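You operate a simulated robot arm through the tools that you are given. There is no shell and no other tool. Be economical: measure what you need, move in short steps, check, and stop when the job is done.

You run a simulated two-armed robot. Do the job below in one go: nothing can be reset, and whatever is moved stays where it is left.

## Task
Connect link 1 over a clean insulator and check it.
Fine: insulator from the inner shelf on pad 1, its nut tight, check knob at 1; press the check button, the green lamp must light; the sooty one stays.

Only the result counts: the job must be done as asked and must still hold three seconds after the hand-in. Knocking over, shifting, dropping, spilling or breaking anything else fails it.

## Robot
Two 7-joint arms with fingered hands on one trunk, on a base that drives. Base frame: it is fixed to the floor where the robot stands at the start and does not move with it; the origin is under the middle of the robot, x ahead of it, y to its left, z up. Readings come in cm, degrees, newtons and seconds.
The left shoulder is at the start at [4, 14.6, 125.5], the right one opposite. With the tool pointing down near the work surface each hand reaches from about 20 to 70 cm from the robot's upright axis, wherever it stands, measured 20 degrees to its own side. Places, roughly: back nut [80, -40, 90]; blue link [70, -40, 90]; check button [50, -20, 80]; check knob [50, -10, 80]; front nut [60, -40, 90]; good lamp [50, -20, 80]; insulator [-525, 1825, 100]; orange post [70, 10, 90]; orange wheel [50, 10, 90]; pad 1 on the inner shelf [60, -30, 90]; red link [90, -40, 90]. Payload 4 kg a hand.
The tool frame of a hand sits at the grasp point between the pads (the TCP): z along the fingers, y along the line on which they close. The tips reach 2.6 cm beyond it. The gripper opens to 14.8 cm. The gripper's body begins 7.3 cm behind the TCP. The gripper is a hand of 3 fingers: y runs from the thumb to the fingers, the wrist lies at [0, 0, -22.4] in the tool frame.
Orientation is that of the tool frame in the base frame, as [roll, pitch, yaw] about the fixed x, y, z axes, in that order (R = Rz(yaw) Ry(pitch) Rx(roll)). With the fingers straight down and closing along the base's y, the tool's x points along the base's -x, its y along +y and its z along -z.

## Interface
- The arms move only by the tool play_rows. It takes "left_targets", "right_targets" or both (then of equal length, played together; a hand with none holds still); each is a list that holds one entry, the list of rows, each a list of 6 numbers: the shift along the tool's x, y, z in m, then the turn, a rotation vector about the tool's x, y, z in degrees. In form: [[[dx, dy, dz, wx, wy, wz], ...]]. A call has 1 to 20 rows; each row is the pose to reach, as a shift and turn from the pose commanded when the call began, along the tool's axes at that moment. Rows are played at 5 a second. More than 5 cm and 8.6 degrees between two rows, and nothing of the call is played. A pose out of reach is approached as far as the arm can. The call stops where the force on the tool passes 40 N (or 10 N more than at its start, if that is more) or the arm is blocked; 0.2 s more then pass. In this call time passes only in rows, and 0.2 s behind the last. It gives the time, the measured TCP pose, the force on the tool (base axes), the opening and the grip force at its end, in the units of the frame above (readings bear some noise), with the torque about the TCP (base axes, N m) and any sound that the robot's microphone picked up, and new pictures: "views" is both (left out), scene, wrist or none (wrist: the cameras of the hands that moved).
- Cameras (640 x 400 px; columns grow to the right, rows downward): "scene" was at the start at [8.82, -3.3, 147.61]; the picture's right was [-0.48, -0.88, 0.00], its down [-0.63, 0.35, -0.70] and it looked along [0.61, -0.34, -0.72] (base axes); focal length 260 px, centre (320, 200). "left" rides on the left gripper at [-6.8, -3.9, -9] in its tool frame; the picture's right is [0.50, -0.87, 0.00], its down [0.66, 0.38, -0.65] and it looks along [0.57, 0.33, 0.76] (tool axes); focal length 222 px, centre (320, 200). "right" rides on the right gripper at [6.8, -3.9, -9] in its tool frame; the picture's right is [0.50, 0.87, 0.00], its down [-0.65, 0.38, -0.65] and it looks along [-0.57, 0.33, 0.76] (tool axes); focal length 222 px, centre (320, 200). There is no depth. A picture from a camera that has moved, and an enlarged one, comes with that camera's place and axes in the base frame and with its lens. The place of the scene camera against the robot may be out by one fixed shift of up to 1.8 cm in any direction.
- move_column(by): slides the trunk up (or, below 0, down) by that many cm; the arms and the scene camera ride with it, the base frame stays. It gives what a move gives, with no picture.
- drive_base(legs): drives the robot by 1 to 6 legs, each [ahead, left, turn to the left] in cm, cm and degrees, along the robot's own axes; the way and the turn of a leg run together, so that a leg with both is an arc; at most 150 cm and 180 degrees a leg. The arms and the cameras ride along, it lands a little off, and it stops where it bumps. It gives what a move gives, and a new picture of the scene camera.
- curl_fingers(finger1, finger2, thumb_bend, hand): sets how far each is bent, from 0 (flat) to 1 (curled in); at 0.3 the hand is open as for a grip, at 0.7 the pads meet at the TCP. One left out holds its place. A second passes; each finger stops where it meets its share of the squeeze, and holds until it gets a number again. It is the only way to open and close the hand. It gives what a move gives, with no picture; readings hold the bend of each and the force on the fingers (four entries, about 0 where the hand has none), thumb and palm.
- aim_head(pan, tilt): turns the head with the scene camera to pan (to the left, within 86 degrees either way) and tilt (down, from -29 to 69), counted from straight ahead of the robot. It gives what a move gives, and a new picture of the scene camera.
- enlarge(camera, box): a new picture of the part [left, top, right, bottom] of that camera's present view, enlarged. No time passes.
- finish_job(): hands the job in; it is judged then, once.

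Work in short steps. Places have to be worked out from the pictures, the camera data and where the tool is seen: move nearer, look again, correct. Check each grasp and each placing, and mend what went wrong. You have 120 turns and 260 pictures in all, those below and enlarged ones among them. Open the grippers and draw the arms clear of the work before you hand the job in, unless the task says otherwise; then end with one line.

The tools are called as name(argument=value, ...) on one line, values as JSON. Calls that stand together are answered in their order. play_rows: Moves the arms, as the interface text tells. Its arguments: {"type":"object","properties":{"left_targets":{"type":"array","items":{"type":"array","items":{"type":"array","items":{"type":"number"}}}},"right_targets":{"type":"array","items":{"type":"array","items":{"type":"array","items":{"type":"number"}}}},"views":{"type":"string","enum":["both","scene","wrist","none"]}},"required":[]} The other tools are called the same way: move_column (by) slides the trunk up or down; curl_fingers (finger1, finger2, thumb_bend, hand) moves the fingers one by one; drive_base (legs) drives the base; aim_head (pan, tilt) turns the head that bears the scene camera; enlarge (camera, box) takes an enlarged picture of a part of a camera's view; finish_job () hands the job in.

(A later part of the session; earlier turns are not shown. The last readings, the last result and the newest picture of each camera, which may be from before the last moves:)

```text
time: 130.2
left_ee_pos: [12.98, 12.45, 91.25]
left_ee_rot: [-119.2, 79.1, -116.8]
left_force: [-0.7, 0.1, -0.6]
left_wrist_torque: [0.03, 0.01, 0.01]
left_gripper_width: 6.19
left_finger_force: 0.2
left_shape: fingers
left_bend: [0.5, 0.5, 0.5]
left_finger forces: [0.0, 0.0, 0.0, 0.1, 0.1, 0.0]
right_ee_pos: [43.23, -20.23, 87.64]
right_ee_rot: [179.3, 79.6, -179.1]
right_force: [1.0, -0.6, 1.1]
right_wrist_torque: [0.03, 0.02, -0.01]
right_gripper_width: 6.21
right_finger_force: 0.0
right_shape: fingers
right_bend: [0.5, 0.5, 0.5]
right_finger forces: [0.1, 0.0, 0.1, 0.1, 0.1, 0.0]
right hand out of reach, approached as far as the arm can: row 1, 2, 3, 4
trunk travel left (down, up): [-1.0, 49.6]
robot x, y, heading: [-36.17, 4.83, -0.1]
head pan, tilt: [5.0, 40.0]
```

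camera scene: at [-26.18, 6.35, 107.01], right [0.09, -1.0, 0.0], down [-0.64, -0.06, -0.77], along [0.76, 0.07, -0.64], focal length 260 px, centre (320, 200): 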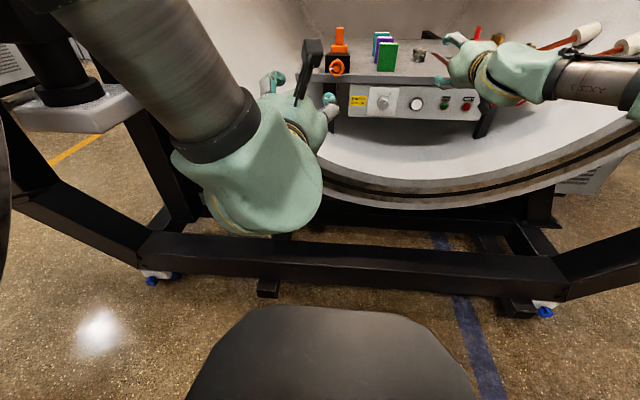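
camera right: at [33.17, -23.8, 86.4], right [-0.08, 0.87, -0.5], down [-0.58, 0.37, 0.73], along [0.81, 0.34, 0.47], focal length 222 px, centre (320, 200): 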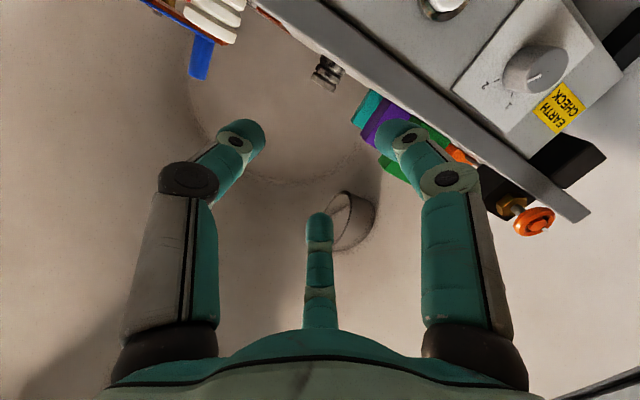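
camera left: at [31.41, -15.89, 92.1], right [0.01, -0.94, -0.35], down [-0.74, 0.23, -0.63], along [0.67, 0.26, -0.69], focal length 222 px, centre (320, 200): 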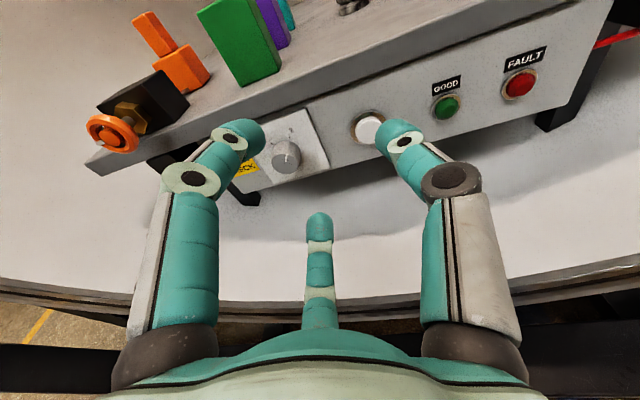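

Each step lower costs some tilt, but more extension and outward offset helps. I drive 8 cm back and 10 cm left.

drive_base(legs=[[-8, 10, 0]])

play_rows(right_targets=[[[0.01, 0, 0.04, 0, -3, 0], [0.03, 0, 0.08, 0, -6, 0], [0.05, 0.0, 0.1, 0, -10, 0], [0.08, 0.0, 0.1, 0, -10, 0], [0.1, 0.0, 0.1, 0, -10, 0]]], views="both")

```text
time: 131.4
left_ee_pos: [5.08, 22.53, 91.43]
left_ee_rot: [-118.8, 79.1, -116.3]
left_force: [-0.7, 0.0, 0.3]
left_wrist_torque: [-0.01, -0.01, -0.02]
left_gripper_width: 6.19
left_finger_force: 0.0
left_shape: fingers
left_bend: [0.5, 0.5, 0.5]
left_finger forces: [0.0, 0.0, 0.0, 0.1, 0.0, 0.0]
right_ee_pos: [35.24, -10.27, 87.72]
right_ee_rot: [179.6, 79.8, -178.7]
right_force: [0.3, 0.5, 0.7]
right_wrist_torque: [0.01, -0.01, -0.02]
right_gripper_width: 6.2
right_finger_force: 0.0
right_shape: fingers
right_bend: [0.5, 0.5, 0.5]
right_finger forces: [0.0, 0.1, 0.0, 0.0, 0.1, 0.0]
trunk travel left (down, up): [-1.0, 49.6]
robot x, y, heading: [-44.5, 14.61, -0.1]
head pan, tilt: [5.0, 40.0]
camera scene: at [-34.15, 16.3, 107.0], right [0.09, -1.0, 0.0], down [-0.64, -0.06, -0.77], along [0.76, 0.07, -0.64], focal length 260 px, centre (320, 200)
```

scene: 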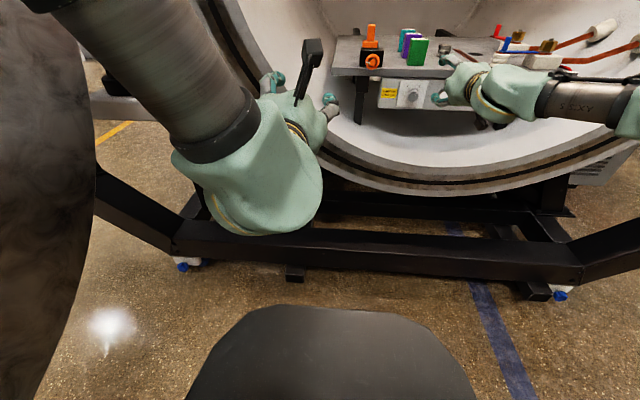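

```text
time: 132.6
left_ee_pos: [5.09, 22.47, 91.34]
left_ee_rot: [-119.2, 79.1, -116.7]
left_force: [0.5, 0.3, 0.1]
left_wrist_torque: [0.0, 0.02, 0.01]
left_gripper_width: 6.19
left_finger_force: 0.0
left_shape: fingers
left_bend: [0.5, 0.5, 0.5]
left_finger forces: [0.0, 0.1, 0.1, 0.0, 0.0, 0.0]
right_ee_pos: [37.21, -12.35, 92.48]
right_ee_rot: [179.0, 85.0, -179.2]
right_force: [0.0, 0.2, -0.1]
right_wrist_torque: [0.0, -0.02, 0.01]
right_gripper_width: 6.23
right_finger_force: 0.0
right_shape: fingers
right_bend: [0.5, 0.5, 0.5]
right_finger forces: [0.0, 0.0, 0.1, 0.0, 0.1, 0.0]
right hand out of reach, approached as far as the arm can: row 1, 2, 3, 4, 5
trunk travel left (down, up): [-1.0, 49.6]
robot x, y, heading: [-44.17, 14.96, 0.2]
head pan, tilt: [5.0, 40.0]
camera scene: at [-34.07, 16.21, 107.0], right [0.09, -1.0, 0.0], down [-0.64, -0.06, -0.77], along [0.76, 0.07, -0.64], focal length 260 px, centre (320, 200)
camera right: at [27.8, -16.36, 86.45], right [-0.07, 0.86, -0.5], down [-0.61, 0.36, 0.71], along [0.79, 0.35, 0.5], focal length 222 px, centre (320, 200)
```

scene: 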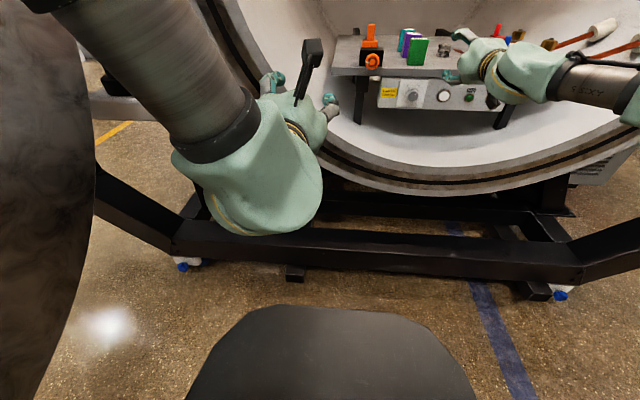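
right: 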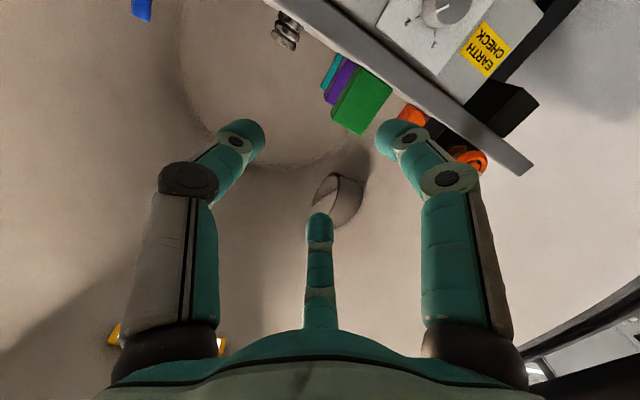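

From several wrist views the knob's face is at ≈[51.5,-6.7,79]. A lean of about 74° at that height should be good enough to grip it; I move to [46,-6.7,79.5].

play_rows(right_targets=[[[0.03, 0.014, 0.025, 0, 3, 0], [0.06, 0.028, 0.05, 0, 6, 0], [0.09, 0.042, 0.075, 0, 9, 0], [0.122, 0.056, 0.1, 0, 12, 0], [0.122, 0.056, 0.1, 0, 14, 0]]], views="both")

```text
time: 133.8
left_ee_pos: [5.13, 22.4, 91.27]
left_ee_rot: [-119.2, 79.1, -116.6]
left_force: [-0.7, -0.6, 0.5]
left_wrist_torque: [0.02, -0.01, -0.03]
left_gripper_width: 6.2
left_finger_force: 0.1
left_shape: fingers
left_bend: [0.5, 0.5, 0.5]
left_finger forces: [0.0, 0.0, 0.0, 0.0, 0.0, 0.0]
right_ee_pos: [35.24, -11.5, 82.17]
right_ee_rot: [179.9, 71.1, -178.5]
right_force: [0.5, -0.5, -0.4]
right_wrist_torque: [0.0, 0.01, 0.0]
right_gripper_width: 6.19
right_finger_force: 0.0
right_shape: fingers
right_bend: [0.5, 0.5, 0.5]
right_finger forces: [0.0, 0.0, 0.1, 0.1, 0.0, 0.0]
right hand out of reach, approached as far as the arm can: row 1, 2, 3, 4, 5
trunk travel left (down, up): [-1.0, 49.6]
robot x, y, heading: [-44.61, 15.03, 0.1]
head pan, tilt: [5.0, 40.0]
camera scene: at [-34.07, 16.22, 107.0], right [0.09, -1.0, 0.0], down [-0.64, -0.06, -0.77], along [0.76, 0.07, -0.64], focal length 260 px, centre (320, 200)
camera right: at [24.49, -15.64, 78.7], right [-0.19, 0.86, -0.47], down [-0.42, 0.36, 0.83], along [0.89, 0.35, 0.29], focal length 222 px, centre (320, 200)
```

scene: 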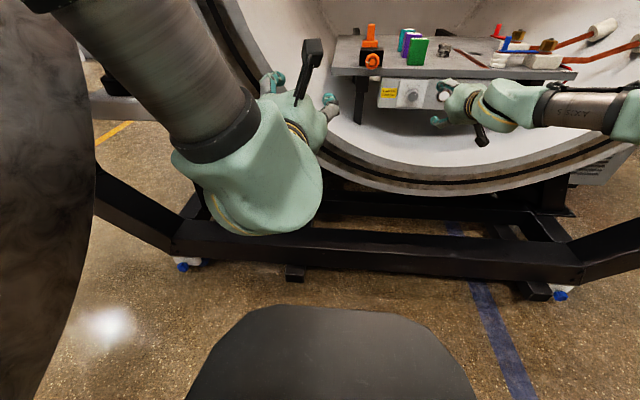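
right: 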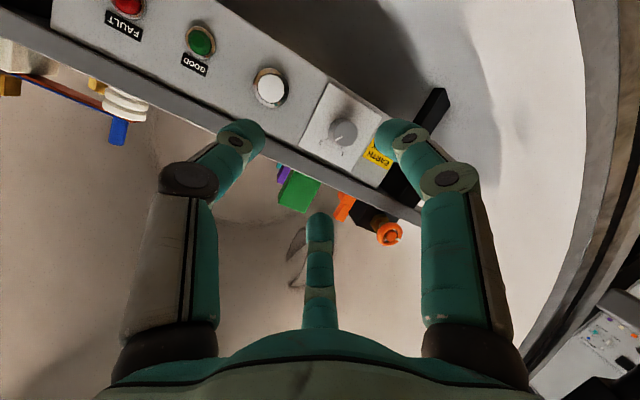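

The arm is stretched as far as it goes here, but the posture is good; I let the base carry it: 9 cm ahead, 4.8 cm left, and the column 1 cm down.

drive_base(legs=[[9, 4.8, 0]])

move_column(by=-1)

play_rows(right_targets=[[[0.01, 0, 0.003, 0, 0, 0], [0.02, 0, 0.007, 0, 0, 0]]], views="both")

```text
time: 135.0
left_ee_pos: [14.09, 27.32, 91.18]
left_ee_rot: [-119.5, 79.1, -116.9]
left_force: [-0.2, 0.4, -0.5]
left_wrist_torque: [0.0, -0.02, -0.01]
left_gripper_width: 6.19
left_finger_force: 0.0
left_shape: fingers
left_bend: [0.5, 0.5, 0.5]
left_finger forces: [0.0, 0.0, 0.1, 0.1, 0.0, 0.0]
right_ee_pos: [44.02, -6.7, 82.19]
right_ee_rot: [179.9, 71.0, -178.4]
right_force: [-0.2, -0.2, -0.7]
right_wrist_torque: [0.02, -0.02, 0.01]
right_gripper_width: 6.23
right_finger_force: 0.1
right_shape: fingers
right_bend: [0.5, 0.5, 0.5]
right_finger forces: [0.0, 0.0, 0.2, 0.0, 0.0, 0.1]
trunk travel left (down, up): [-1.0, 49.6]
robot x, y, heading: [-35.0, 19.58, -0.0]
head pan, tilt: [5.0, 40.0]
camera scene: at [-25.04, 21.08, 106.98], right [0.09, -1.0, 0.0], down [-0.64, -0.06, -0.77], along [0.76, 0.07, -0.64], focal length 260 px, centre (320, 200)
```

scene: 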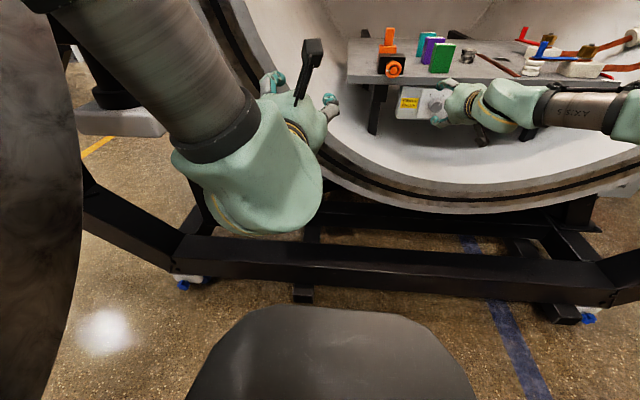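

```text
time: 135.6
left_ee_pos: [13.92, 27.26, 90.4]
left_ee_rot: [-119.2, 79.1, -116.5]
left_force: [0.0, -0.4, -1.4]
left_wrist_torque: [0.03, 0.01, -0.01]
left_gripper_width: 6.21
left_finger_force: 0.1
left_shape: fingers
left_bend: [0.5, 0.5, 0.5]
left_finger forces: [0.0, 0.0, 0.0, 0.1, 0.0, 0.0]
right_ee_pos: [44.02, -6.76, 81.34]
right_ee_rot: [179.8, 71.2, -178.5]
right_force: [-0.3, -0.7, 0.7]
right_wrist_torque: [0.0, -0.01, 0.01]
right_gripper_width: 6.21
right_finger_force: 0.0
right_shape: fingers
right_bend: [0.5, 0.5, 0.5]
right_finger forces: [0.0, 0.1, 0.0, 0.0, 0.1, 0.0]
trunk travel left (down, up): [0.0, 50.6]
robot x, y, heading: [-35.6, 19.82, -0.1]
head pan, tilt: [5.0, 40.0]
```

```text
time: 136.2
left_ee_pos: [13.96, 27.23, 90.52]
left_ee_rot: [-119.3, 79.1, -116.7]
left_force: [-0.4, 0.3, 0.8]
left_wrist_torque: [-0.05, -0.02, 0.0]
left_gripper_width: 6.22
left_finger_force: 0.0
left_shape: fingers
left_bend: [0.5, 0.5, 0.5]
left_finger forces: [0.0, 0.0, 0.0, 0.0, 0.0, 0.0]
right_ee_pos: [43.68, -6.88, 79.62]
right_ee_rot: [-179.9, 70.7, -178.1]
right_force: [-0.5, -0.7, 0.1]
right_wrist_torque: [-0.02, 0.0, 0.01]
right_gripper_width: 6.21
right_finger_force: 0.0
right_shape: fingers
right_bend: [0.5, 0.5, 0.5]
right_finger forces: [0.0, 0.0, 0.0, 0.0, 0.0, 0.0]
right hand out of reach, approached as far as the arm can: row 2
trunk travel left (down, up): [0.0, 50.6]
robot x, y, heading: [-35.35, 19.61, -0.2]
head pan, tilt: [5.0, 40.0]
camera scene: at [-25.15, 21.02, 106.06], right [0.09, -1.0, 0.0], down [-0.64, -0.06, -0.77], along [0.76, 0.07, -0.64], focal length 260 px, centre (320, 200)
camera right: at [33.0, -11.03, 76.17], right [-0.19, 0.86, -0.47], down [-0.41, 0.37, 0.83], along [0.89, 0.36, 0.28], focal length 222 px, centre (320, 200)
```

scene: 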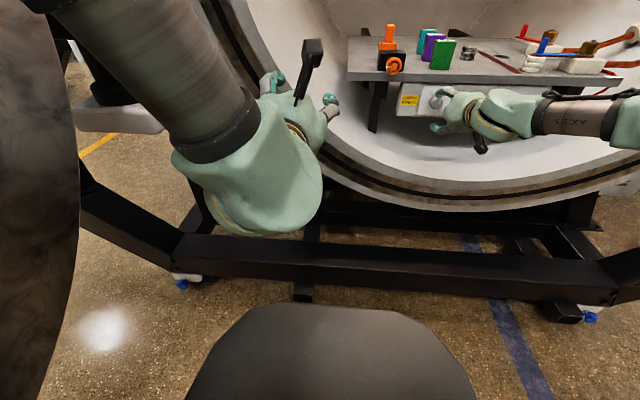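
right: 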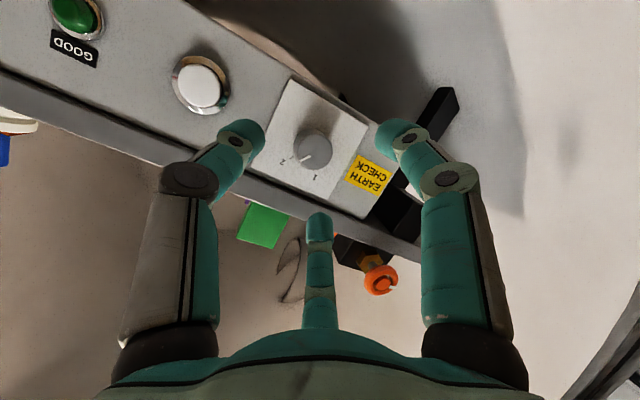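

Very good view: hand in line with the knob, pointer at 2. I move the base 4.5 cm ahead and lower the hand 0.8 cm.

drive_base(legs=[[4.5, 0, 0]])

play_rows(right_targets=[[[0.004, 0, 0.001, 0, 0, 0], [0.008, 0, 0.003, 0, 0, 0]]], views="wrist")

enlarge(camera="right", box=[220, 80, 420, 230])

enlarge(camera="scene", box=[390, 50, 530, 160])

```text
time: 137.1
left_ee_pos: [18.6, 27.26, 90.21]
left_ee_rot: [-119.7, 79.0, -117.1]
left_force: [0.4, -1.0, -1.0]
left_wrist_torque: [-0.02, 0.0, -0.02]
left_gripper_width: 6.21
left_finger_force: 0.1
left_shape: fingers
left_bend: [0.5, 0.5, 0.5]
left_finger forces: [0.1, 0.1, 0.0, 0.0, 0.0, 0.0]
right_ee_pos: [48.21, -6.92, 79.5]
right_ee_rot: [-179.8, 70.6, -178.1]
right_force: [0.6, -0.2, -1.1]
right_wrist_torque: [-0.02, -0.01, -0.02]
right_gripper_width: 6.21
right_finger_force: 0.0
right_shape: fingers
right_bend: [0.5, 0.5, 0.5]
right_finger forces: [0.0, 0.0, 0.1, 0.0, 0.1, 0.1]
trunk travel left (down, up): [0.0, 50.6]
robot x, y, heading: [-30.71, 19.7, 0.1]
head pan, tilt: [5.0, 40.0]
camera scene: at [-20.47, 21.03, 106.04], right [0.09, -1.0, 0.0], down [-0.64, -0.06, -0.76], along [0.76, 0.07, -0.64], focal length 260 px, centre (320, 200)
```

scene: 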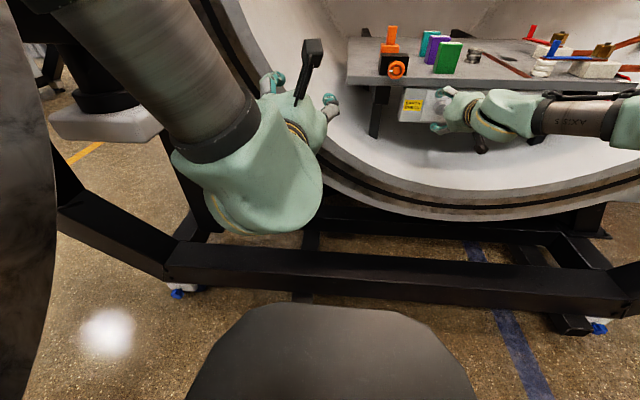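

```text
time: 137.7
left_ee_pos: [18.47, 27.2, 90.33]
left_ee_rot: [-119.4, 79.1, -116.7]
left_force: [-0.4, 0.0, -0.7]
left_wrist_torque: [0.02, 0.01, -0.03]
left_gripper_width: 6.2
left_finger_force: 0.1
left_shape: fingers
left_bend: [0.5, 0.5, 0.5]
left_finger forces: [0.1, 0.1, 0.0, 0.1, 0.0, 0.0]
right_ee_pos: [48.04, -6.93, 79.34]
right_ee_rot: [-179.7, 70.3, -177.8]
right_force: [-0.8, -1.3, -0.5]
right_wrist_torque: [0.02, 0.01, 0.0]
right_gripper_width: 6.17
right_finger_force: 0.0
right_shape: fingers
right_bend: [0.5, 0.5, 0.5]
right_finger forces: [0.0, 0.0, 0.0, 0.1, 0.0, 0.1]
right hand out of reach, approached as far as the arm can: row 2
trunk travel left (down, up): [0.0, 50.6]
robot x, y, heading: [-31.29, 19.25, -0.2]
head pan, tilt: [5.0, 40.0]
camera right: at [37.44, -11.07, 75.95], right [-0.2, 0.86, -0.47], down [-0.41, 0.37, 0.84], along [0.89, 0.36, 0.28], focal length 222 px, centre (320, 200)
```

right: 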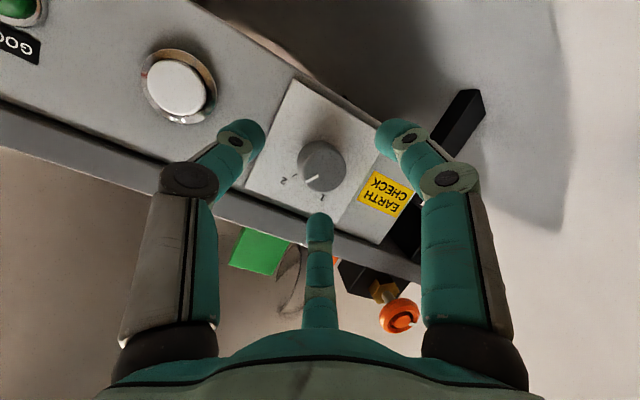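

```text
2.67 times, centred on (320, 155) of right
camera zoom: at [37.44, -11.07, 75.95], right [-0.2, 0.86, -0.47], down [-0.41, 0.37, 0.84], along [0.89, 0.36, 0.28], focal length 592 px, centre (320, 320)
```

zoom: 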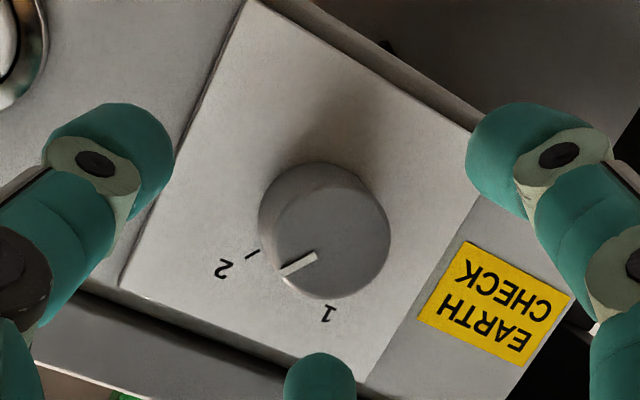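

```text
3.64 times, centred on (460, 105) of scene
camera zoom: at [-20.64, 21.03, 106.06], right [0.09, -1.0, 0.0], down [-0.64, -0.06, -0.77], along [0.76, 0.07, -0.64], focal length 947 px, centre (-189, 546)
```

zoom: 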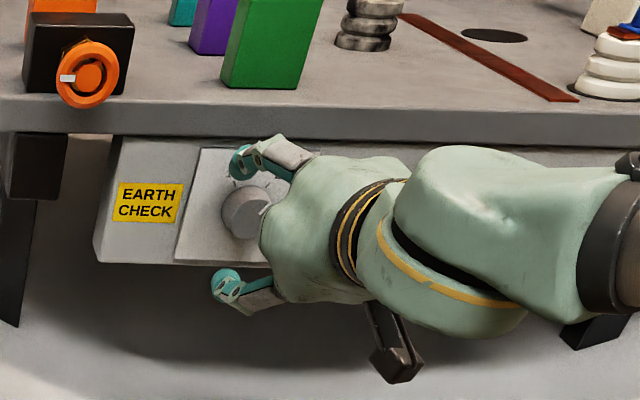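

The knob face is at about [52,-6.1,78.2]; the hand axis is nearly through it. I drive 3.5 cm ahead and 0.8 cm left to bring the fingers around the knob.

drive_base(legs=[[3.4, 0.8, 0]])

enlarge(camera="right", box=[220, 80, 420, 230])

enlarge(camera="scene", box=[390, 50, 530, 160])

```text
time: 138.6
left_ee_pos: [21.1, 27.85, 90.4]
left_ee_rot: [-118.9, 79.1, -116.7]
left_force: [-0.1, 0.4, 0.2]
left_wrist_torque: [-0.01, -0.01, 0.0]
left_gripper_width: 6.2
left_finger_force: 0.0
left_shape: fingers
left_bend: [0.5, 0.5, 0.5]
left_finger forces: [0.0, 0.1, 0.1, 0.0, 0.0, 0.0]
right_ee_pos: [50.49, -6.13, 79.71]
right_ee_rot: [179.1, 70.4, -178.9]
right_force: [-17.9, 1.5, 1.3]
right_wrist_torque: [-0.01, -0.23, 0.16]
right_gripper_width: 6.21
right_finger_force: 8.8
right_shape: fingers
right_bend: [0.5, 0.55, 0.5]
right_finger forces: [0.1, 15.5, 0.1, 0.1, 2.5, 0.0]
trunk travel left (down, up): [0.0, 50.6]
robot x, y, heading: [-27.83, 20.45, -0.2]
head pan, tilt: [5.0, 40.0]
stopped in leg 1: the force on the tool passed its limit at 104 N (the readings are from after the stop); the commanded pose is now the measured one
camera scene: at [-18.02, 21.71, 106.09], right [0.08, -1.0, 0.0], down [-0.64, -0.05, -0.77], along [0.76, 0.06, -0.64], focal length 260 px, centre (320, 200)
```

scene: 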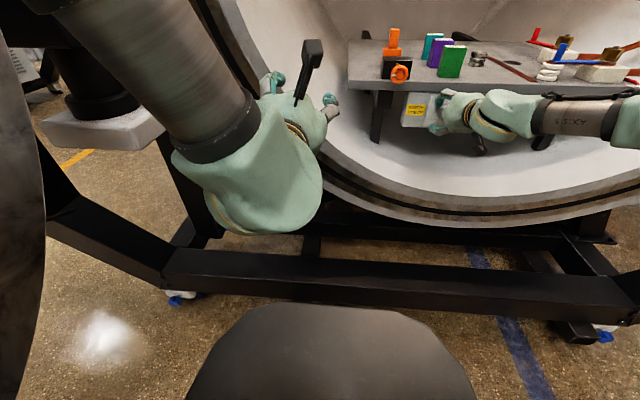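

```text
2.67 times, centred on (320, 155) of right
camera zoom: at [39.85, -10.25, 76.25], right [-0.2, 0.86, -0.47], down [-0.41, 0.36, 0.84], along [0.89, 0.35, 0.28], focal length 592 px, centre (320, 320)
```

zoom: 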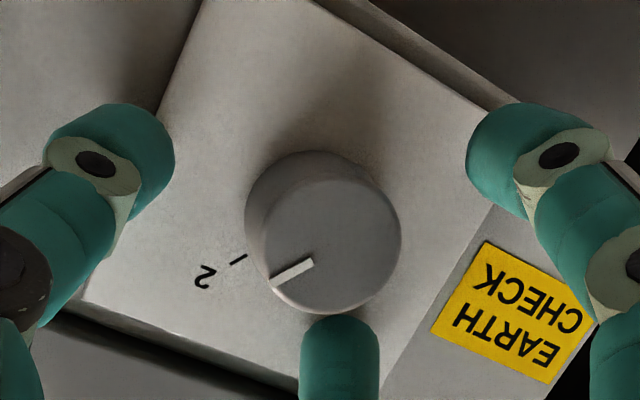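

```text
3.64 times, centred on (460, 105) of scene
camera zoom: at [-18.02, 21.71, 106.09], right [0.08, -1.0, 0.0], down [-0.64, -0.05, -0.77], along [0.76, 0.06, -0.64], focal length 947 px, centre (-189, 546)
```

zoom: 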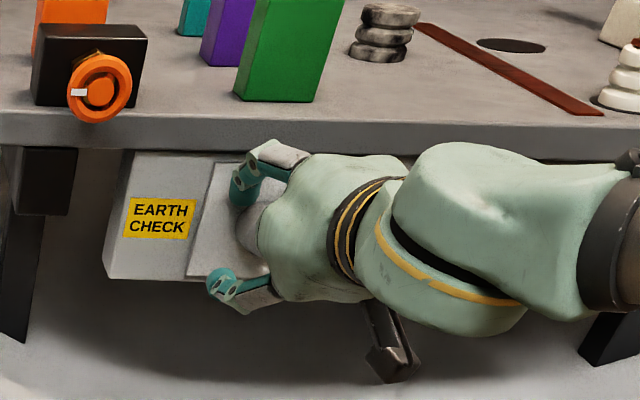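

The upper fingertip touched the panel (panel at x≈53.3), so the knob face is nearer than I thought, and it lies ~1.3 cm below and 0.5 cm right of the hand axis. I back off slightly, lower and shift.

play_rows(right_targets=[[[0.0, 0, -0.008, 0, 1, 0], [0.008, -0.003, -0.006, 0, 3, 0], [0.015, -0.005, -0.004, 0, 4, 0]]], views="wrist")

enlarge(camera="right", box=[220, 80, 420, 230])

```text
time: 139.4
left_ee_pos: [21.11, 27.84, 90.45]
left_ee_rot: [-118.6, 79.1, -116.1]
left_force: [-0.4, 0.1, 0.9]
left_wrist_torque: [0.0, 0.01, -0.02]
left_gripper_width: 6.2
left_finger_force: 0.0
left_shape: fingers
left_bend: [0.5, 0.5, 0.5]
left_finger forces: [0.0, 0.0, 0.0, 0.0, 0.0, 0.1]
right_ee_pos: [49.75, -6.64, 78.67]
right_ee_rot: [179.3, 66.4, -178.8]
right_force: [-20.6, 0.8, 5.2]
right_wrist_torque: [0.07, -0.66, 0.45]
right_gripper_width: 6.2
right_finger_force: 10.4
right_shape: fingers
right_bend: [0.5, 0.52, 0.5]
right_finger forces: [0.0, 20.9, 0.0, 0.1, 0.1, 0.0]
trunk travel left (down, up): [0.0, 50.6]
robot x, y, heading: [-27.94, 19.97, -0.2]
head pan, tilt: [5.0, 40.0]
camera right: at [38.84, -10.79, 75.83], right [-0.23, 0.86, -0.45], down [-0.35, 0.36, 0.86], along [0.91, 0.36, 0.22], focal length 222 px, centre (320, 200)
```

right: 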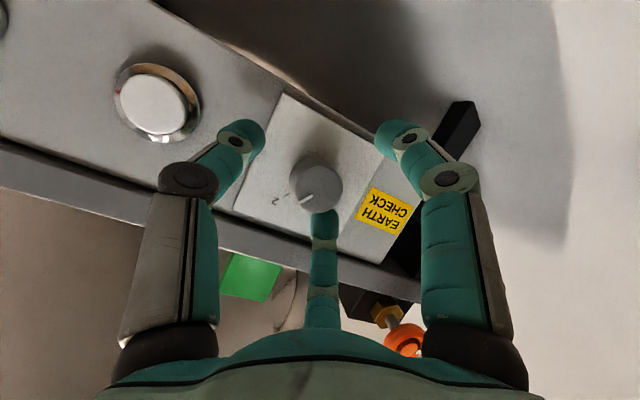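

```text
2.67 times, centred on (320, 155) of right
camera zoom: at [38.84, -10.79, 75.83], right [-0.23, 0.86, -0.45], down [-0.35, 0.36, 0.86], along [0.91, 0.36, 0.22], focal length 592 px, centre (320, 320)
```

zoom: 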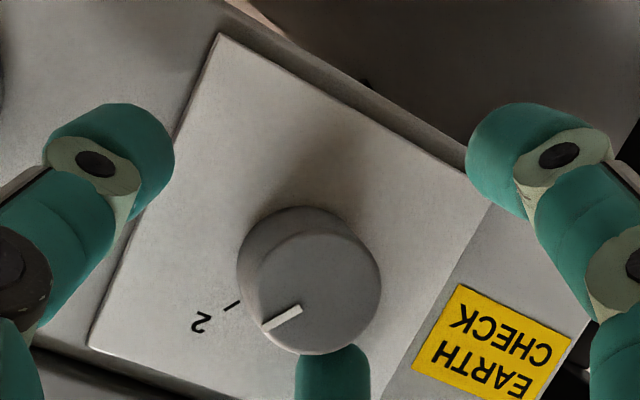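

The knob is now almost on the hand axis; only the upper finger presses the panel. I back off 0.8 cm in x and then close on the knob.

play_rows(right_targets=[[[-0.0016, 0, -0.0037, 0, 0, 0], [-0.0032, 0, -0.0073, 0, 0, 0]]], views="none")

curl_fingers(hand="right", finger1=0.66, finger2=0.66, thumb_bend=0.66)

enlarge(camera="right", box=[220, 80, 420, 230])

enlarge(camera="scene", box=[390, 50, 530, 160])

```text
time: 140.0
left_ee_pos: [21.44, 27.9, 90.31]
left_ee_rot: [-119.5, 79.1, -116.9]
left_force: [0.8, 0.3, -0.8]
left_wrist_torque: [0.01, -0.02, -0.02]
left_gripper_width: 6.2
left_finger_force: 0.1
left_shape: fingers
left_bend: [0.5, 0.5, 0.5]
left_finger forces: [0.0, 0.0, 0.0, 0.0, 0.1, 0.1]
right_ee_pos: [49.37, -6.69, 78.68]
right_ee_rot: [179.3, 66.2, -178.8]
right_force: [-2.8, 0.7, -1.1]
right_wrist_torque: [-0.02, 0.01, 0.04]
right_gripper_width: 6.21
right_finger_force: 0.9
right_shape: fingers
right_bend: [0.5, 0.52, 0.5]
right_finger forces: [0.0, 2.3, 0.0, 0.0, 0.0, 0.1]
trunk travel left (down, up): [0.0, 50.6]
robot x, y, heading: [-28.17, 20.48, -0.2]
head pan, tilt: [5.0, 40.0]
```

```text
time: 141.0
left_ee_pos: [21.39, 27.94, 90.27]
left_ee_rot: [-119.2, 79.0, -116.9]
left_force: [0.6, -0.1, -0.2]
left_wrist_torque: [-0.02, 0.02, -0.03]
left_gripper_width: 6.19
left_finger_force: 0.2
left_shape: fingers
left_bend: [0.5, 0.5, 0.5]
left_finger forces: [0.0, 0.1, 0.0, 0.1, 0.0, 0.1]
right_ee_pos: [49.4, -6.74, 78.84]
right_ee_rot: [179.2, 66.2, -178.8]
right_force: [3.2, 3.0, 7.0]
right_wrist_torque: [0.06, -0.21, 0.03]
right_gripper_width: 1.32
right_finger_force: 4.4
right_shape: fingers
right_bend: [0.66, 0.58, 0.65]
right_finger forces: [0.0, 7.3, 0.1, 0.0, 1.2, 0.0]
trunk travel left (down, up): [0.0, 50.6]
robot x, y, heading: [-28.0, 20.3, -0.2]
head pan, tilt: [5.0, 40.0]
```

```text
2.67 times, centred on (320, 155) of right
camera zoom: at [38.47, -10.76, 76.15], right [-0.23, 0.86, -0.45], down [-0.35, 0.36, 0.86], along [0.91, 0.36, 0.22], focal length 592 px, centre (320, 320)
```

zoom: 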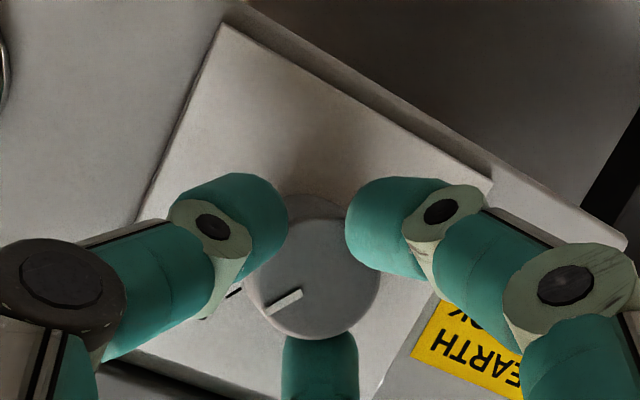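

```text
3.64 times, centred on (460, 105) of scene
camera zoom: at [-17.8, 21.75, 106.07], right [0.09, -1.0, 0.0], down [-0.64, -0.06, -0.77], along [0.76, 0.07, -0.64], focal length 947 px, centre (-189, 546)
```

zoom: 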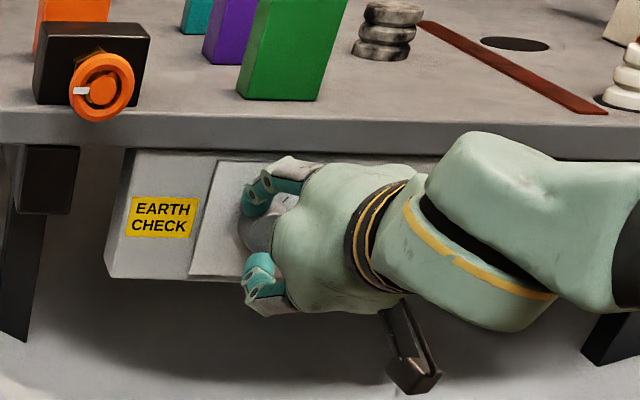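

The upper finger rests on the knob, but thumb and lower finger close in front of its face. I reopen those slightly, move 0.9 cm forward, and close again.

curl_fingers(hand="right", finger1=0.52, finger2=0.55, thumb_bend=0.52)

play_rows(right_targets=[[[0.0018, 0, 0.004, 0, 0, 0], [0.004, 0, 0.008, 0, 0, 0]]], views="none")

curl_fingers(hand="right", finger1=0.7, finger2=0.7, thumb_bend=0.7)

enlarge(camera="right", box=[220, 80, 420, 230])

```text
time: 142.0
left_ee_pos: [21.34, 27.8, 90.28]
left_ee_rot: [-119.6, 79.2, -117.0]
left_force: [0.8, -0.3, -0.2]
left_wrist_torque: [-0.01, 0.01, 0.01]
left_gripper_width: 6.22
left_finger_force: 0.0
left_shape: fingers
left_bend: [0.5, 0.5, 0.5]
left_finger forces: [0.0, 0.1, 0.0, 0.0, 0.0, 0.0]
right_ee_pos: [49.29, -6.8, 78.68]
right_ee_rot: [179.2, 66.2, -178.9]
right_force: [-0.9, 0.1, 1.3]
right_wrist_torque: [-0.01, -0.01, -0.01]
right_gripper_width: 5.5
right_finger_force: 0.1
right_shape: fingers
right_bend: [0.52, 0.55, 0.52]
right_finger forces: [0.0, 0.1, 0.1, 0.0, 0.0, 0.0]
trunk travel left (down, up): [0.0, 50.6]
robot x, y, heading: [-27.59, 20.24, 0.1]
head pan, tilt: [5.0, 40.0]
```

```text
time: 142.6
left_ee_pos: [21.14, 27.82, 90.46]
left_ee_rot: [-118.7, 79.1, -116.3]
left_force: [-0.3, -0.2, 0.3]
left_wrist_torque: [-0.01, -0.04, 0.04]
left_gripper_width: 6.18
left_finger_force: 0.1
left_shape: fingers
left_bend: [0.5, 0.5, 0.5]
left_finger forces: [0.0, 0.0, 0.0, 0.0, 0.0, 0.1]
right_ee_pos: [49.62, -6.65, 78.48]
right_ee_rot: [179.4, 66.5, -178.7]
right_force: [-14.4, 1.3, 8.3]
right_wrist_torque: [0.08, -0.54, 0.23]
right_gripper_width: 5.46
right_finger_force: 9.0
right_shape: fingers
right_bend: [0.52, 0.54, 0.52]
right_finger forces: [0.0, 18.2, 0.0, 0.0, 0.1, 0.0]
trunk travel left (down, up): [0.0, 50.6]
robot x, y, heading: [-28.27, 20.12, -0.3]
head pan, tilt: [5.0, 40.0]
```

```text
time: 143.6
left_ee_pos: [21.1, 27.92, 90.33]
left_ee_rot: [-118.7, 79.2, -116.2]
left_force: [-0.5, 0.9, 0.1]
left_wrist_torque: [-0.02, 0.03, 0.01]
left_gripper_width: 6.21
left_finger_force: 0.1
left_shape: fingers
left_bend: [0.5, 0.5, 0.5]
left_finger forces: [0.0, 0.1, 0.1, 0.1, 0.0, 0.0]
right_ee_pos: [49.74, -6.62, 78.33]
right_ee_rot: [179.3, 66.5, -178.7]
right_force: [-6.4, 2.9, 16.0]
right_wrist_torque: [0.08, -0.65, 0.3]
right_gripper_width: 0.92
right_finger_force: 14.4
right_shape: fingers
right_bend: [0.68, 0.55, 0.66]
right_finger forces: [1.5, 22.0, 0.1, 0.1, 4.6, 0.0]
trunk travel left (down, up): [0.0, 50.6]
robot x, y, heading: [-28.22, 20.29, -0.2]
head pan, tilt: [5.0, 40.0]
```

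```text
2.67 times, centred on (320, 155) of right
camera zoom: at [38.85, -10.71, 75.67], right [-0.23, 0.86, -0.45], down [-0.35, 0.36, 0.86], along [0.91, 0.36, 0.22], focal length 592 px, centre (320, 320)
```

zoom: 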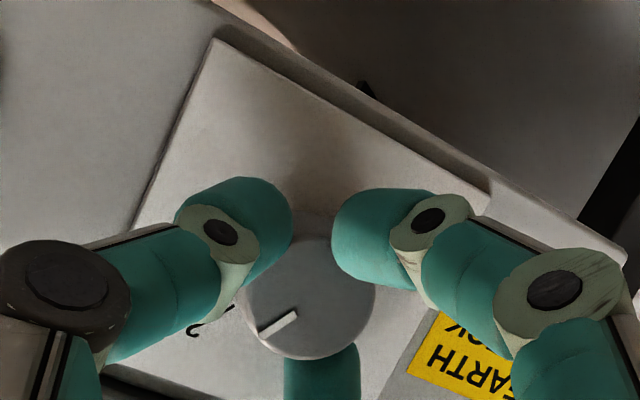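

All three touch, the top finger hardest. I raise 0.5 cm to balance and turn the hand −24° about its axis (counter-clockwise), then look at the pointer.

play_rows(right_targets=[[[-0.0046, 0, -0.002, 0, 0, 0], [-0.0046, 0, -0.002, 0, 0, -8], [-0.0046, 0, -0.002, 0, 0, -16], [-0.0046, 0, -0.002, 0, 0, -24]]], views="none")

enlarge(camera="right", box=[220, 80, 420, 230])

```text
time: 144.6
left_ee_pos: [21.29, 27.79, 90.33]
left_ee_rot: [-119.4, 79.1, -117.0]
left_force: [0.2, 0.0, 1.1]
left_wrist_torque: [0.05, 0.0, 0.0]
left_gripper_width: 6.21
left_finger_force: 0.1
left_shape: fingers
left_bend: [0.5, 0.5, 0.5]
left_finger forces: [0.1, 0.0, 0.0, 0.1, 0.0, 0.1]
right_ee_pos: [49.74, -6.9, 78.48]
right_ee_rot: [-137.6, 56.9, -130.8]
right_force: [-0.5, -3.5, 6.0]
right_wrist_torque: [0.03, -0.11, -0.16]
right_gripper_width: 0.86
right_finger_force: 10.2
right_shape: fingers
right_bend: [0.68, 0.56, 0.67]
right_finger forces: [1.3, 8.0, 0.0, 0.0, 10.2, 0.0]
trunk travel left (down, up): [0.0, 50.6]
robot x, y, heading: [-27.91, 20.63, 0.1]
head pan, tilt: [5.0, 40.0]
```

```text
2.67 times, centred on (320, 155) of right
camera zoom: at [39.8, -13.38, 77.87], right [-0.34, 0.58, -0.74], down [-0.44, 0.6, 0.67], along [0.83, 0.55, 0.05], focal length 592 px, centre (320, 320)
```

zoom: 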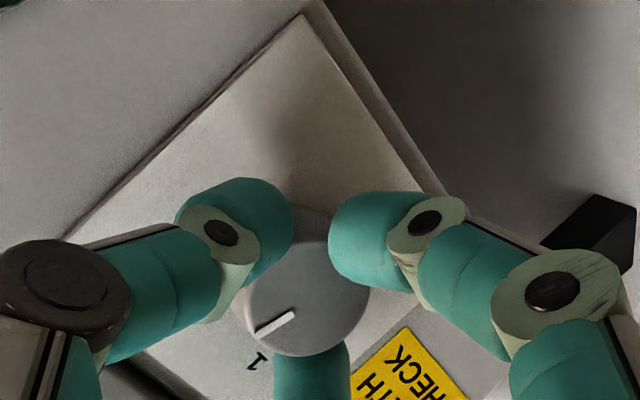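

The knob turns with the hand (~24° done). I continue another −36°.

play_rows(right_targets=[[[0, 0, 0, 0, 0, -7], [0, 0, 0, 0, 0, -14], [0, 0, 0, 0, 0, -21], [0, 0, 0, 0, 0, -28], [0, 0, 0, 0, 0, -36]]], views="wrist")

enlarge(camera="right", box=[220, 80, 420, 230])

```text
time: 145.8
left_ee_pos: [21.12, 27.64, 90.47]
left_ee_rot: [-119.0, 79.2, -116.6]
left_force: [-0.3, 0.8, -0.7]
left_wrist_torque: [0.02, -0.03, 0.03]
left_gripper_width: 6.21
left_finger_force: 0.0
left_shape: fingers
left_bend: [0.5, 0.5, 0.5]
left_finger forces: [0.0, 0.0, 0.0, 0.0, 0.1, 0.1]
right_ee_pos: [49.67, -7.21, 78.89]
right_ee_rot: [-116.9, 27.5, -101.5]
right_force: [-11.9, -17.3, 9.8]
right_wrist_torque: [0.05, -0.36, -0.73]
right_gripper_width: 0.94
right_finger_force: 17.9
right_shape: fingers
right_bend: [0.69, 0.58, 0.68]
right_finger forces: [0.9, 7.0, 0.0, 0.0, 27.8, 0.0]
trunk travel left (down, up): [0.0, 50.6]
robot x, y, heading: [-28.08, 20.49, 0.0]
head pan, tilt: [5.0, 40.0]
camera right: at [41.58, -15.06, 82.36], right [-0.4, -0.01, -0.92], down [-0.62, 0.74, 0.26], along [0.68, 0.67, -0.3], focal length 222 px, centre (320, 200)
```

right: 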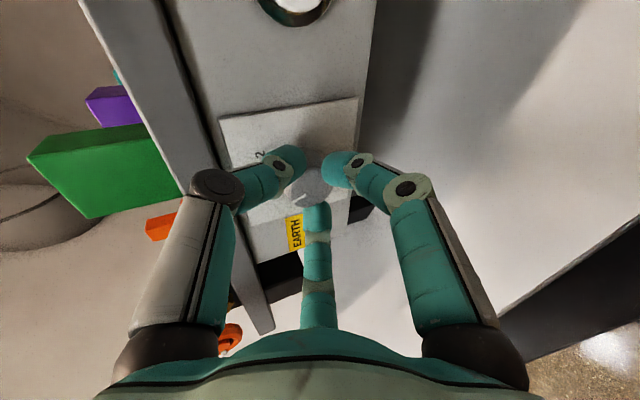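

```text
2.67 times, centred on (320, 155) of right
camera zoom: at [41.58, -15.06, 82.36], right [-0.4, -0.01, -0.92], down [-0.62, 0.74, 0.26], along [0.68, 0.67, -0.3], focal length 592 px, centre (320, 320)
```

zoom: 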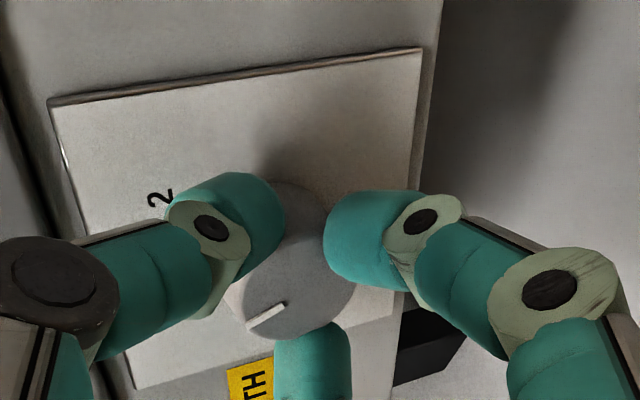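

The knob followed to what seems an end stop. I release and back away to check the pointer.

curl_fingers(hand="right", finger1=0.5, finger2=0.5, thumb_bend=0.5)

drive_base(legs=[[-8, 0, 0]])

enlarge(camera="right", box=[220, 40, 420, 220])

enlarge(camera="scene", box=[380, 40, 520, 160])

```text
time: 146.8
left_ee_pos: [21.28, 27.91, 90.4]
left_ee_rot: [-119.2, 79.1, -116.7]
left_force: [0.8, 0.2, -1.2]
left_wrist_torque: [0.01, 0.02, 0.01]
left_gripper_width: 6.18
left_finger_force: 0.0
left_shape: fingers
left_bend: [0.5, 0.5, 0.5]
left_finger forces: [0.1, 0.0, 0.1, 0.0, 0.0, 0.1]
right_ee_pos: [49.8, -6.38, 78.55]
right_ee_rot: [-117.0, 27.5, -101.1]
right_force: [-14.2, 3.1, -1.5]
right_wrist_torque: [-0.03, -0.15, -0.01]
right_gripper_width: 4.94
right_finger_force: 8.1
right_shape: fingers
right_bend: [0.5, 0.5, 0.56]
right_finger forces: [0.0, 0.0, 0.1, 0.1, 15.3, 0.0]
trunk travel left (down, up): [0.0, 50.6]
robot x, y, heading: [-28.05, 20.22, -0.1]
head pan, tilt: [5.0, 40.0]
```

```text
time: 147.9
left_ee_pos: [13.06, 27.86, 90.25]
left_ee_rot: [-119.2, 79.1, -116.7]
left_force: [-0.6, 0.2, -0.7]
left_wrist_torque: [0.01, 0.02, -0.02]
left_gripper_width: 6.22
left_finger_force: 0.1
left_shape: fingers
left_bend: [0.5, 0.5, 0.5]
left_finger forces: [0.0, 0.0, 0.0, 0.0, 0.0, 0.1]
right_ee_pos: [41.75, -6.67, 78.55]
right_ee_rot: [-116.9, 27.5, -101.3]
right_force: [-0.5, -0.2, -0.4]
right_wrist_torque: [-0.02, 0.04, 0.01]
right_gripper_width: 6.14
right_finger_force: 0.1
right_shape: fingers
right_bend: [0.5, 0.5, 0.5]
right_finger forces: [0.0, 0.0, 0.0, 0.0, 0.0, 0.1]
trunk travel left (down, up): [0.0, 50.6]
robot x, y, heading: [-36.29, 20.4, -0.2]
head pan, tilt: [5.0, 40.0]
camera scene: at [-25.98, 21.71, 106.08], right [0.09, -1.0, 0.0], down [-0.64, -0.06, -0.77], along [0.76, 0.07, -0.64], focal length 260 px, centre (320, 200)
```

scene: 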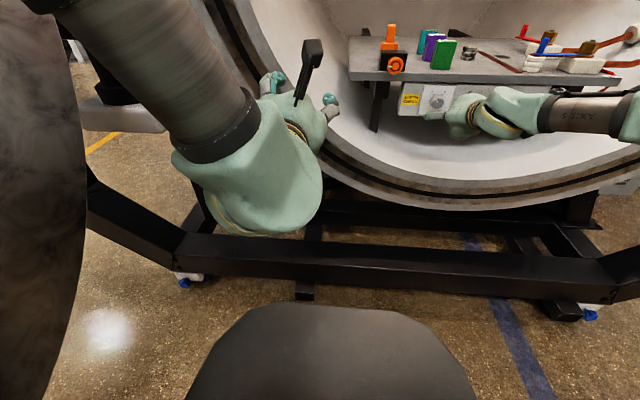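

```text
2.22 times, centred on (320, 130) of right
camera zoom: at [33.67, -14.59, 82.21], right [-0.4, -0.01, -0.92], down [-0.62, 0.74, 0.27], along [0.67, 0.68, -0.3], focal length 494 px, centre (320, 356)
```

zoom: 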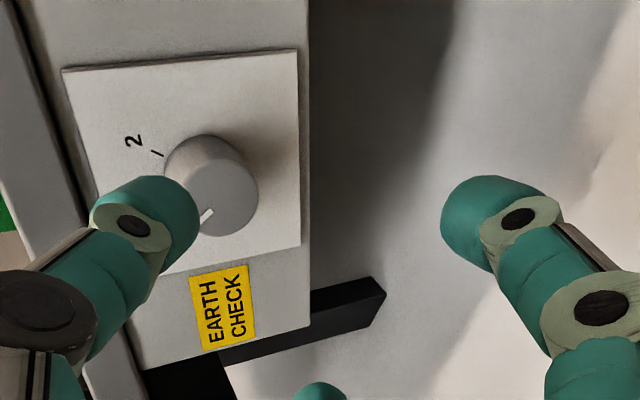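

```text
3.33 times, centred on (450, 100) of scene
camera zoom: at [-25.98, 21.71, 106.08], right [0.09, -1.0, 0.0], down [-0.64, -0.06, -0.77], along [0.76, 0.07, -0.64], focal length 868 px, centre (-113, 533)
```

zoom: 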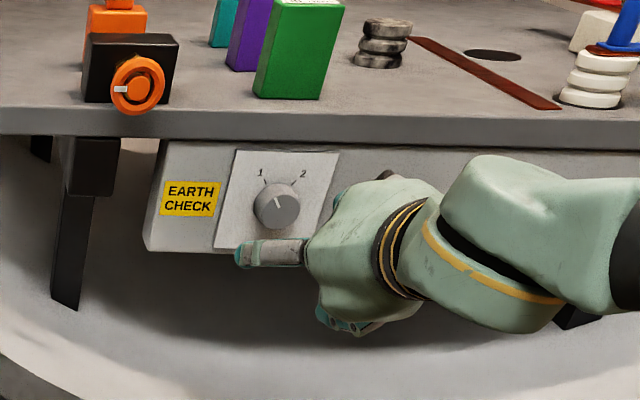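

Let me zoom right onto the knob to read the pointer against mark 1.

enlarge(camera="scene", box=[420, 80, 455, 110])

```text
13.33 times, centred on (438, 95) of scene
camera zoom: at [-25.98, 21.71, 106.08], right [0.09, -1.0, 0.0], down [-0.64, -0.06, -0.77], along [0.76, 0.07, -0.64], focal length 3472 px, centre (-1247, 1600)
```

zoom: 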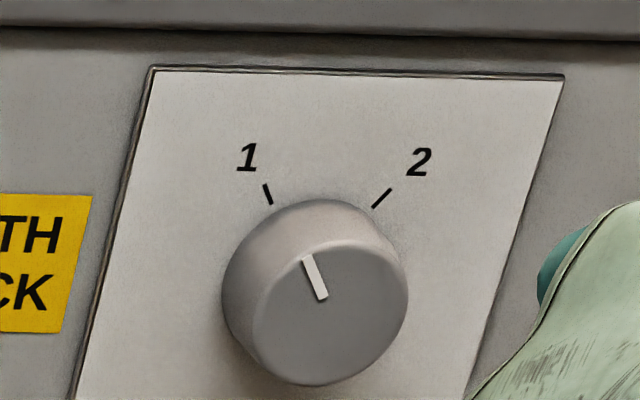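

The pointer lines up with mark 1. Next the button at about [52,-15.7,78.3]: I close the fingers into a poker and shift the base 9 cm right.

curl_fingers(hand="right", finger1=0.7, finger2=0.7, thumb_bend=0.7)

drive_base(legs=[[0, -9.1, 0]])

enlarge(camera="right", box=[160, 0, 480, 240])

enlarge(camera="scene", box=[350, 40, 510, 160])

```text
time: 148.9
left_ee_pos: [13.36, 27.89, 90.41]
left_ee_rot: [-119.6, 79.2, -117.1]
left_force: [0.3, -0.2, 0.5]
left_wrist_torque: [0.01, -0.01, -0.04]
left_gripper_width: 6.19
left_finger_force: 0.1
left_shape: fingers
left_bend: [0.5, 0.5, 0.5]
left_finger forces: [0.0, 0.1, 0.0, 0.0, 0.0, 0.0]
right_ee_pos: [41.84, -6.7, 78.58]
right_ee_rot: [-116.9, 27.5, -101.3]
right_force: [0.1, 1.3, 0.5]
right_wrist_torque: [0.01, 0.02, -0.01]
right_gripper_width: 0.05
right_finger_force: 0.1
right_shape: fingers
right_bend: [0.69, 0.69, 0.7]
right_finger forces: [0.0, 0.1, 0.1, 0.0, 0.0, 0.0]
trunk travel left (down, up): [0.0, 50.6]
robot x, y, heading: [-36.44, 20.44, -0.3]
head pan, tilt: [5.0, 40.0]
```

```text
time: 150.0
left_ee_pos: [13.38, 18.6, 90.38]
left_ee_rot: [-119.7, 79.1, -117.4]
left_force: [0.4, -0.8, 0.3]
left_wrist_torque: [-0.01, -0.01, 0.03]
left_gripper_width: 6.21
left_finger_force: 0.0
left_shape: fingers
left_bend: [0.5, 0.5, 0.5]
left_finger forces: [0.0, 0.0, 0.1, 0.0, 0.0, 0.0]
right_ee_pos: [41.67, -15.75, 78.61]
right_ee_rot: [-117.2, 27.6, -101.4]
right_force: [0.0, 0.1, 0.6]
right_wrist_torque: [-0.03, -0.02, 0.0]
right_gripper_width: 0.02
right_finger_force: 0.0
right_shape: fingers
right_bend: [0.69, 0.69, 0.7]
right_finger forces: [0.1, 0.0, 0.1, 0.0, 0.0, 0.0]
trunk travel left (down, up): [0.0, 50.6]
robot x, y, heading: [-36.06, 11.42, 0.1]
head pan, tilt: [5.0, 40.0]
camera scene: at [-25.87, 12.53, 106.06], right [0.09, -1.0, 0.0], down [-0.64, -0.05, -0.77], along [0.76, 0.07, -0.64], focal length 260 px, centre (320, 200)
```

scene: 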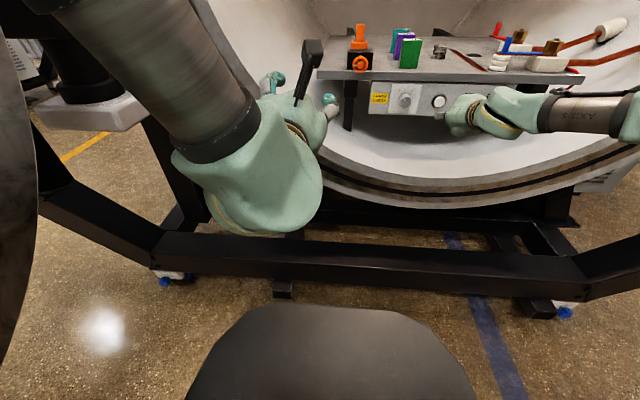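

```text
1.67 times, centred on (320, 120) of right
camera zoom: at [33.75, -23.75, 82.07], right [-0.4, -0.01, -0.92], down [-0.62, 0.74, 0.27], along [0.67, 0.68, -0.3], focal length 370 px, centre (320, 333)
```

zoom: 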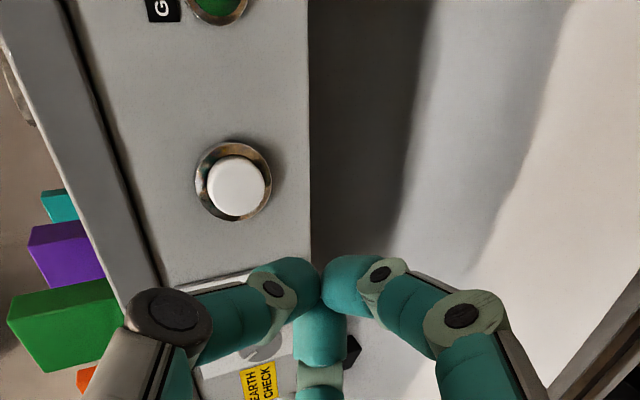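

```text
3.33 times, centred on (430, 100) of scene
camera zoom: at [-25.87, 12.53, 106.06], right [0.09, -1.0, 0.0], down [-0.64, -0.05, -0.77], along [0.76, 0.07, -0.64], focal length 868 px, centre (-47, 533)
```

zoom: 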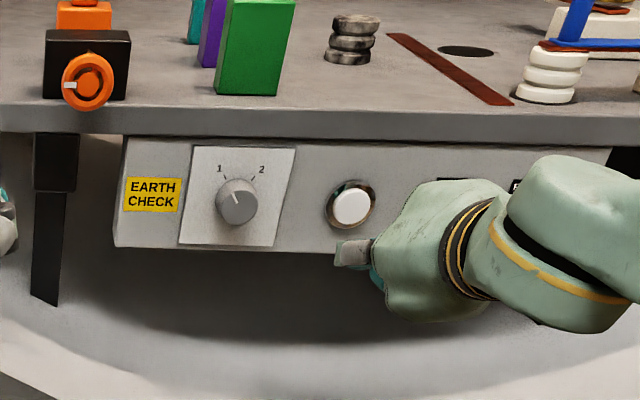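

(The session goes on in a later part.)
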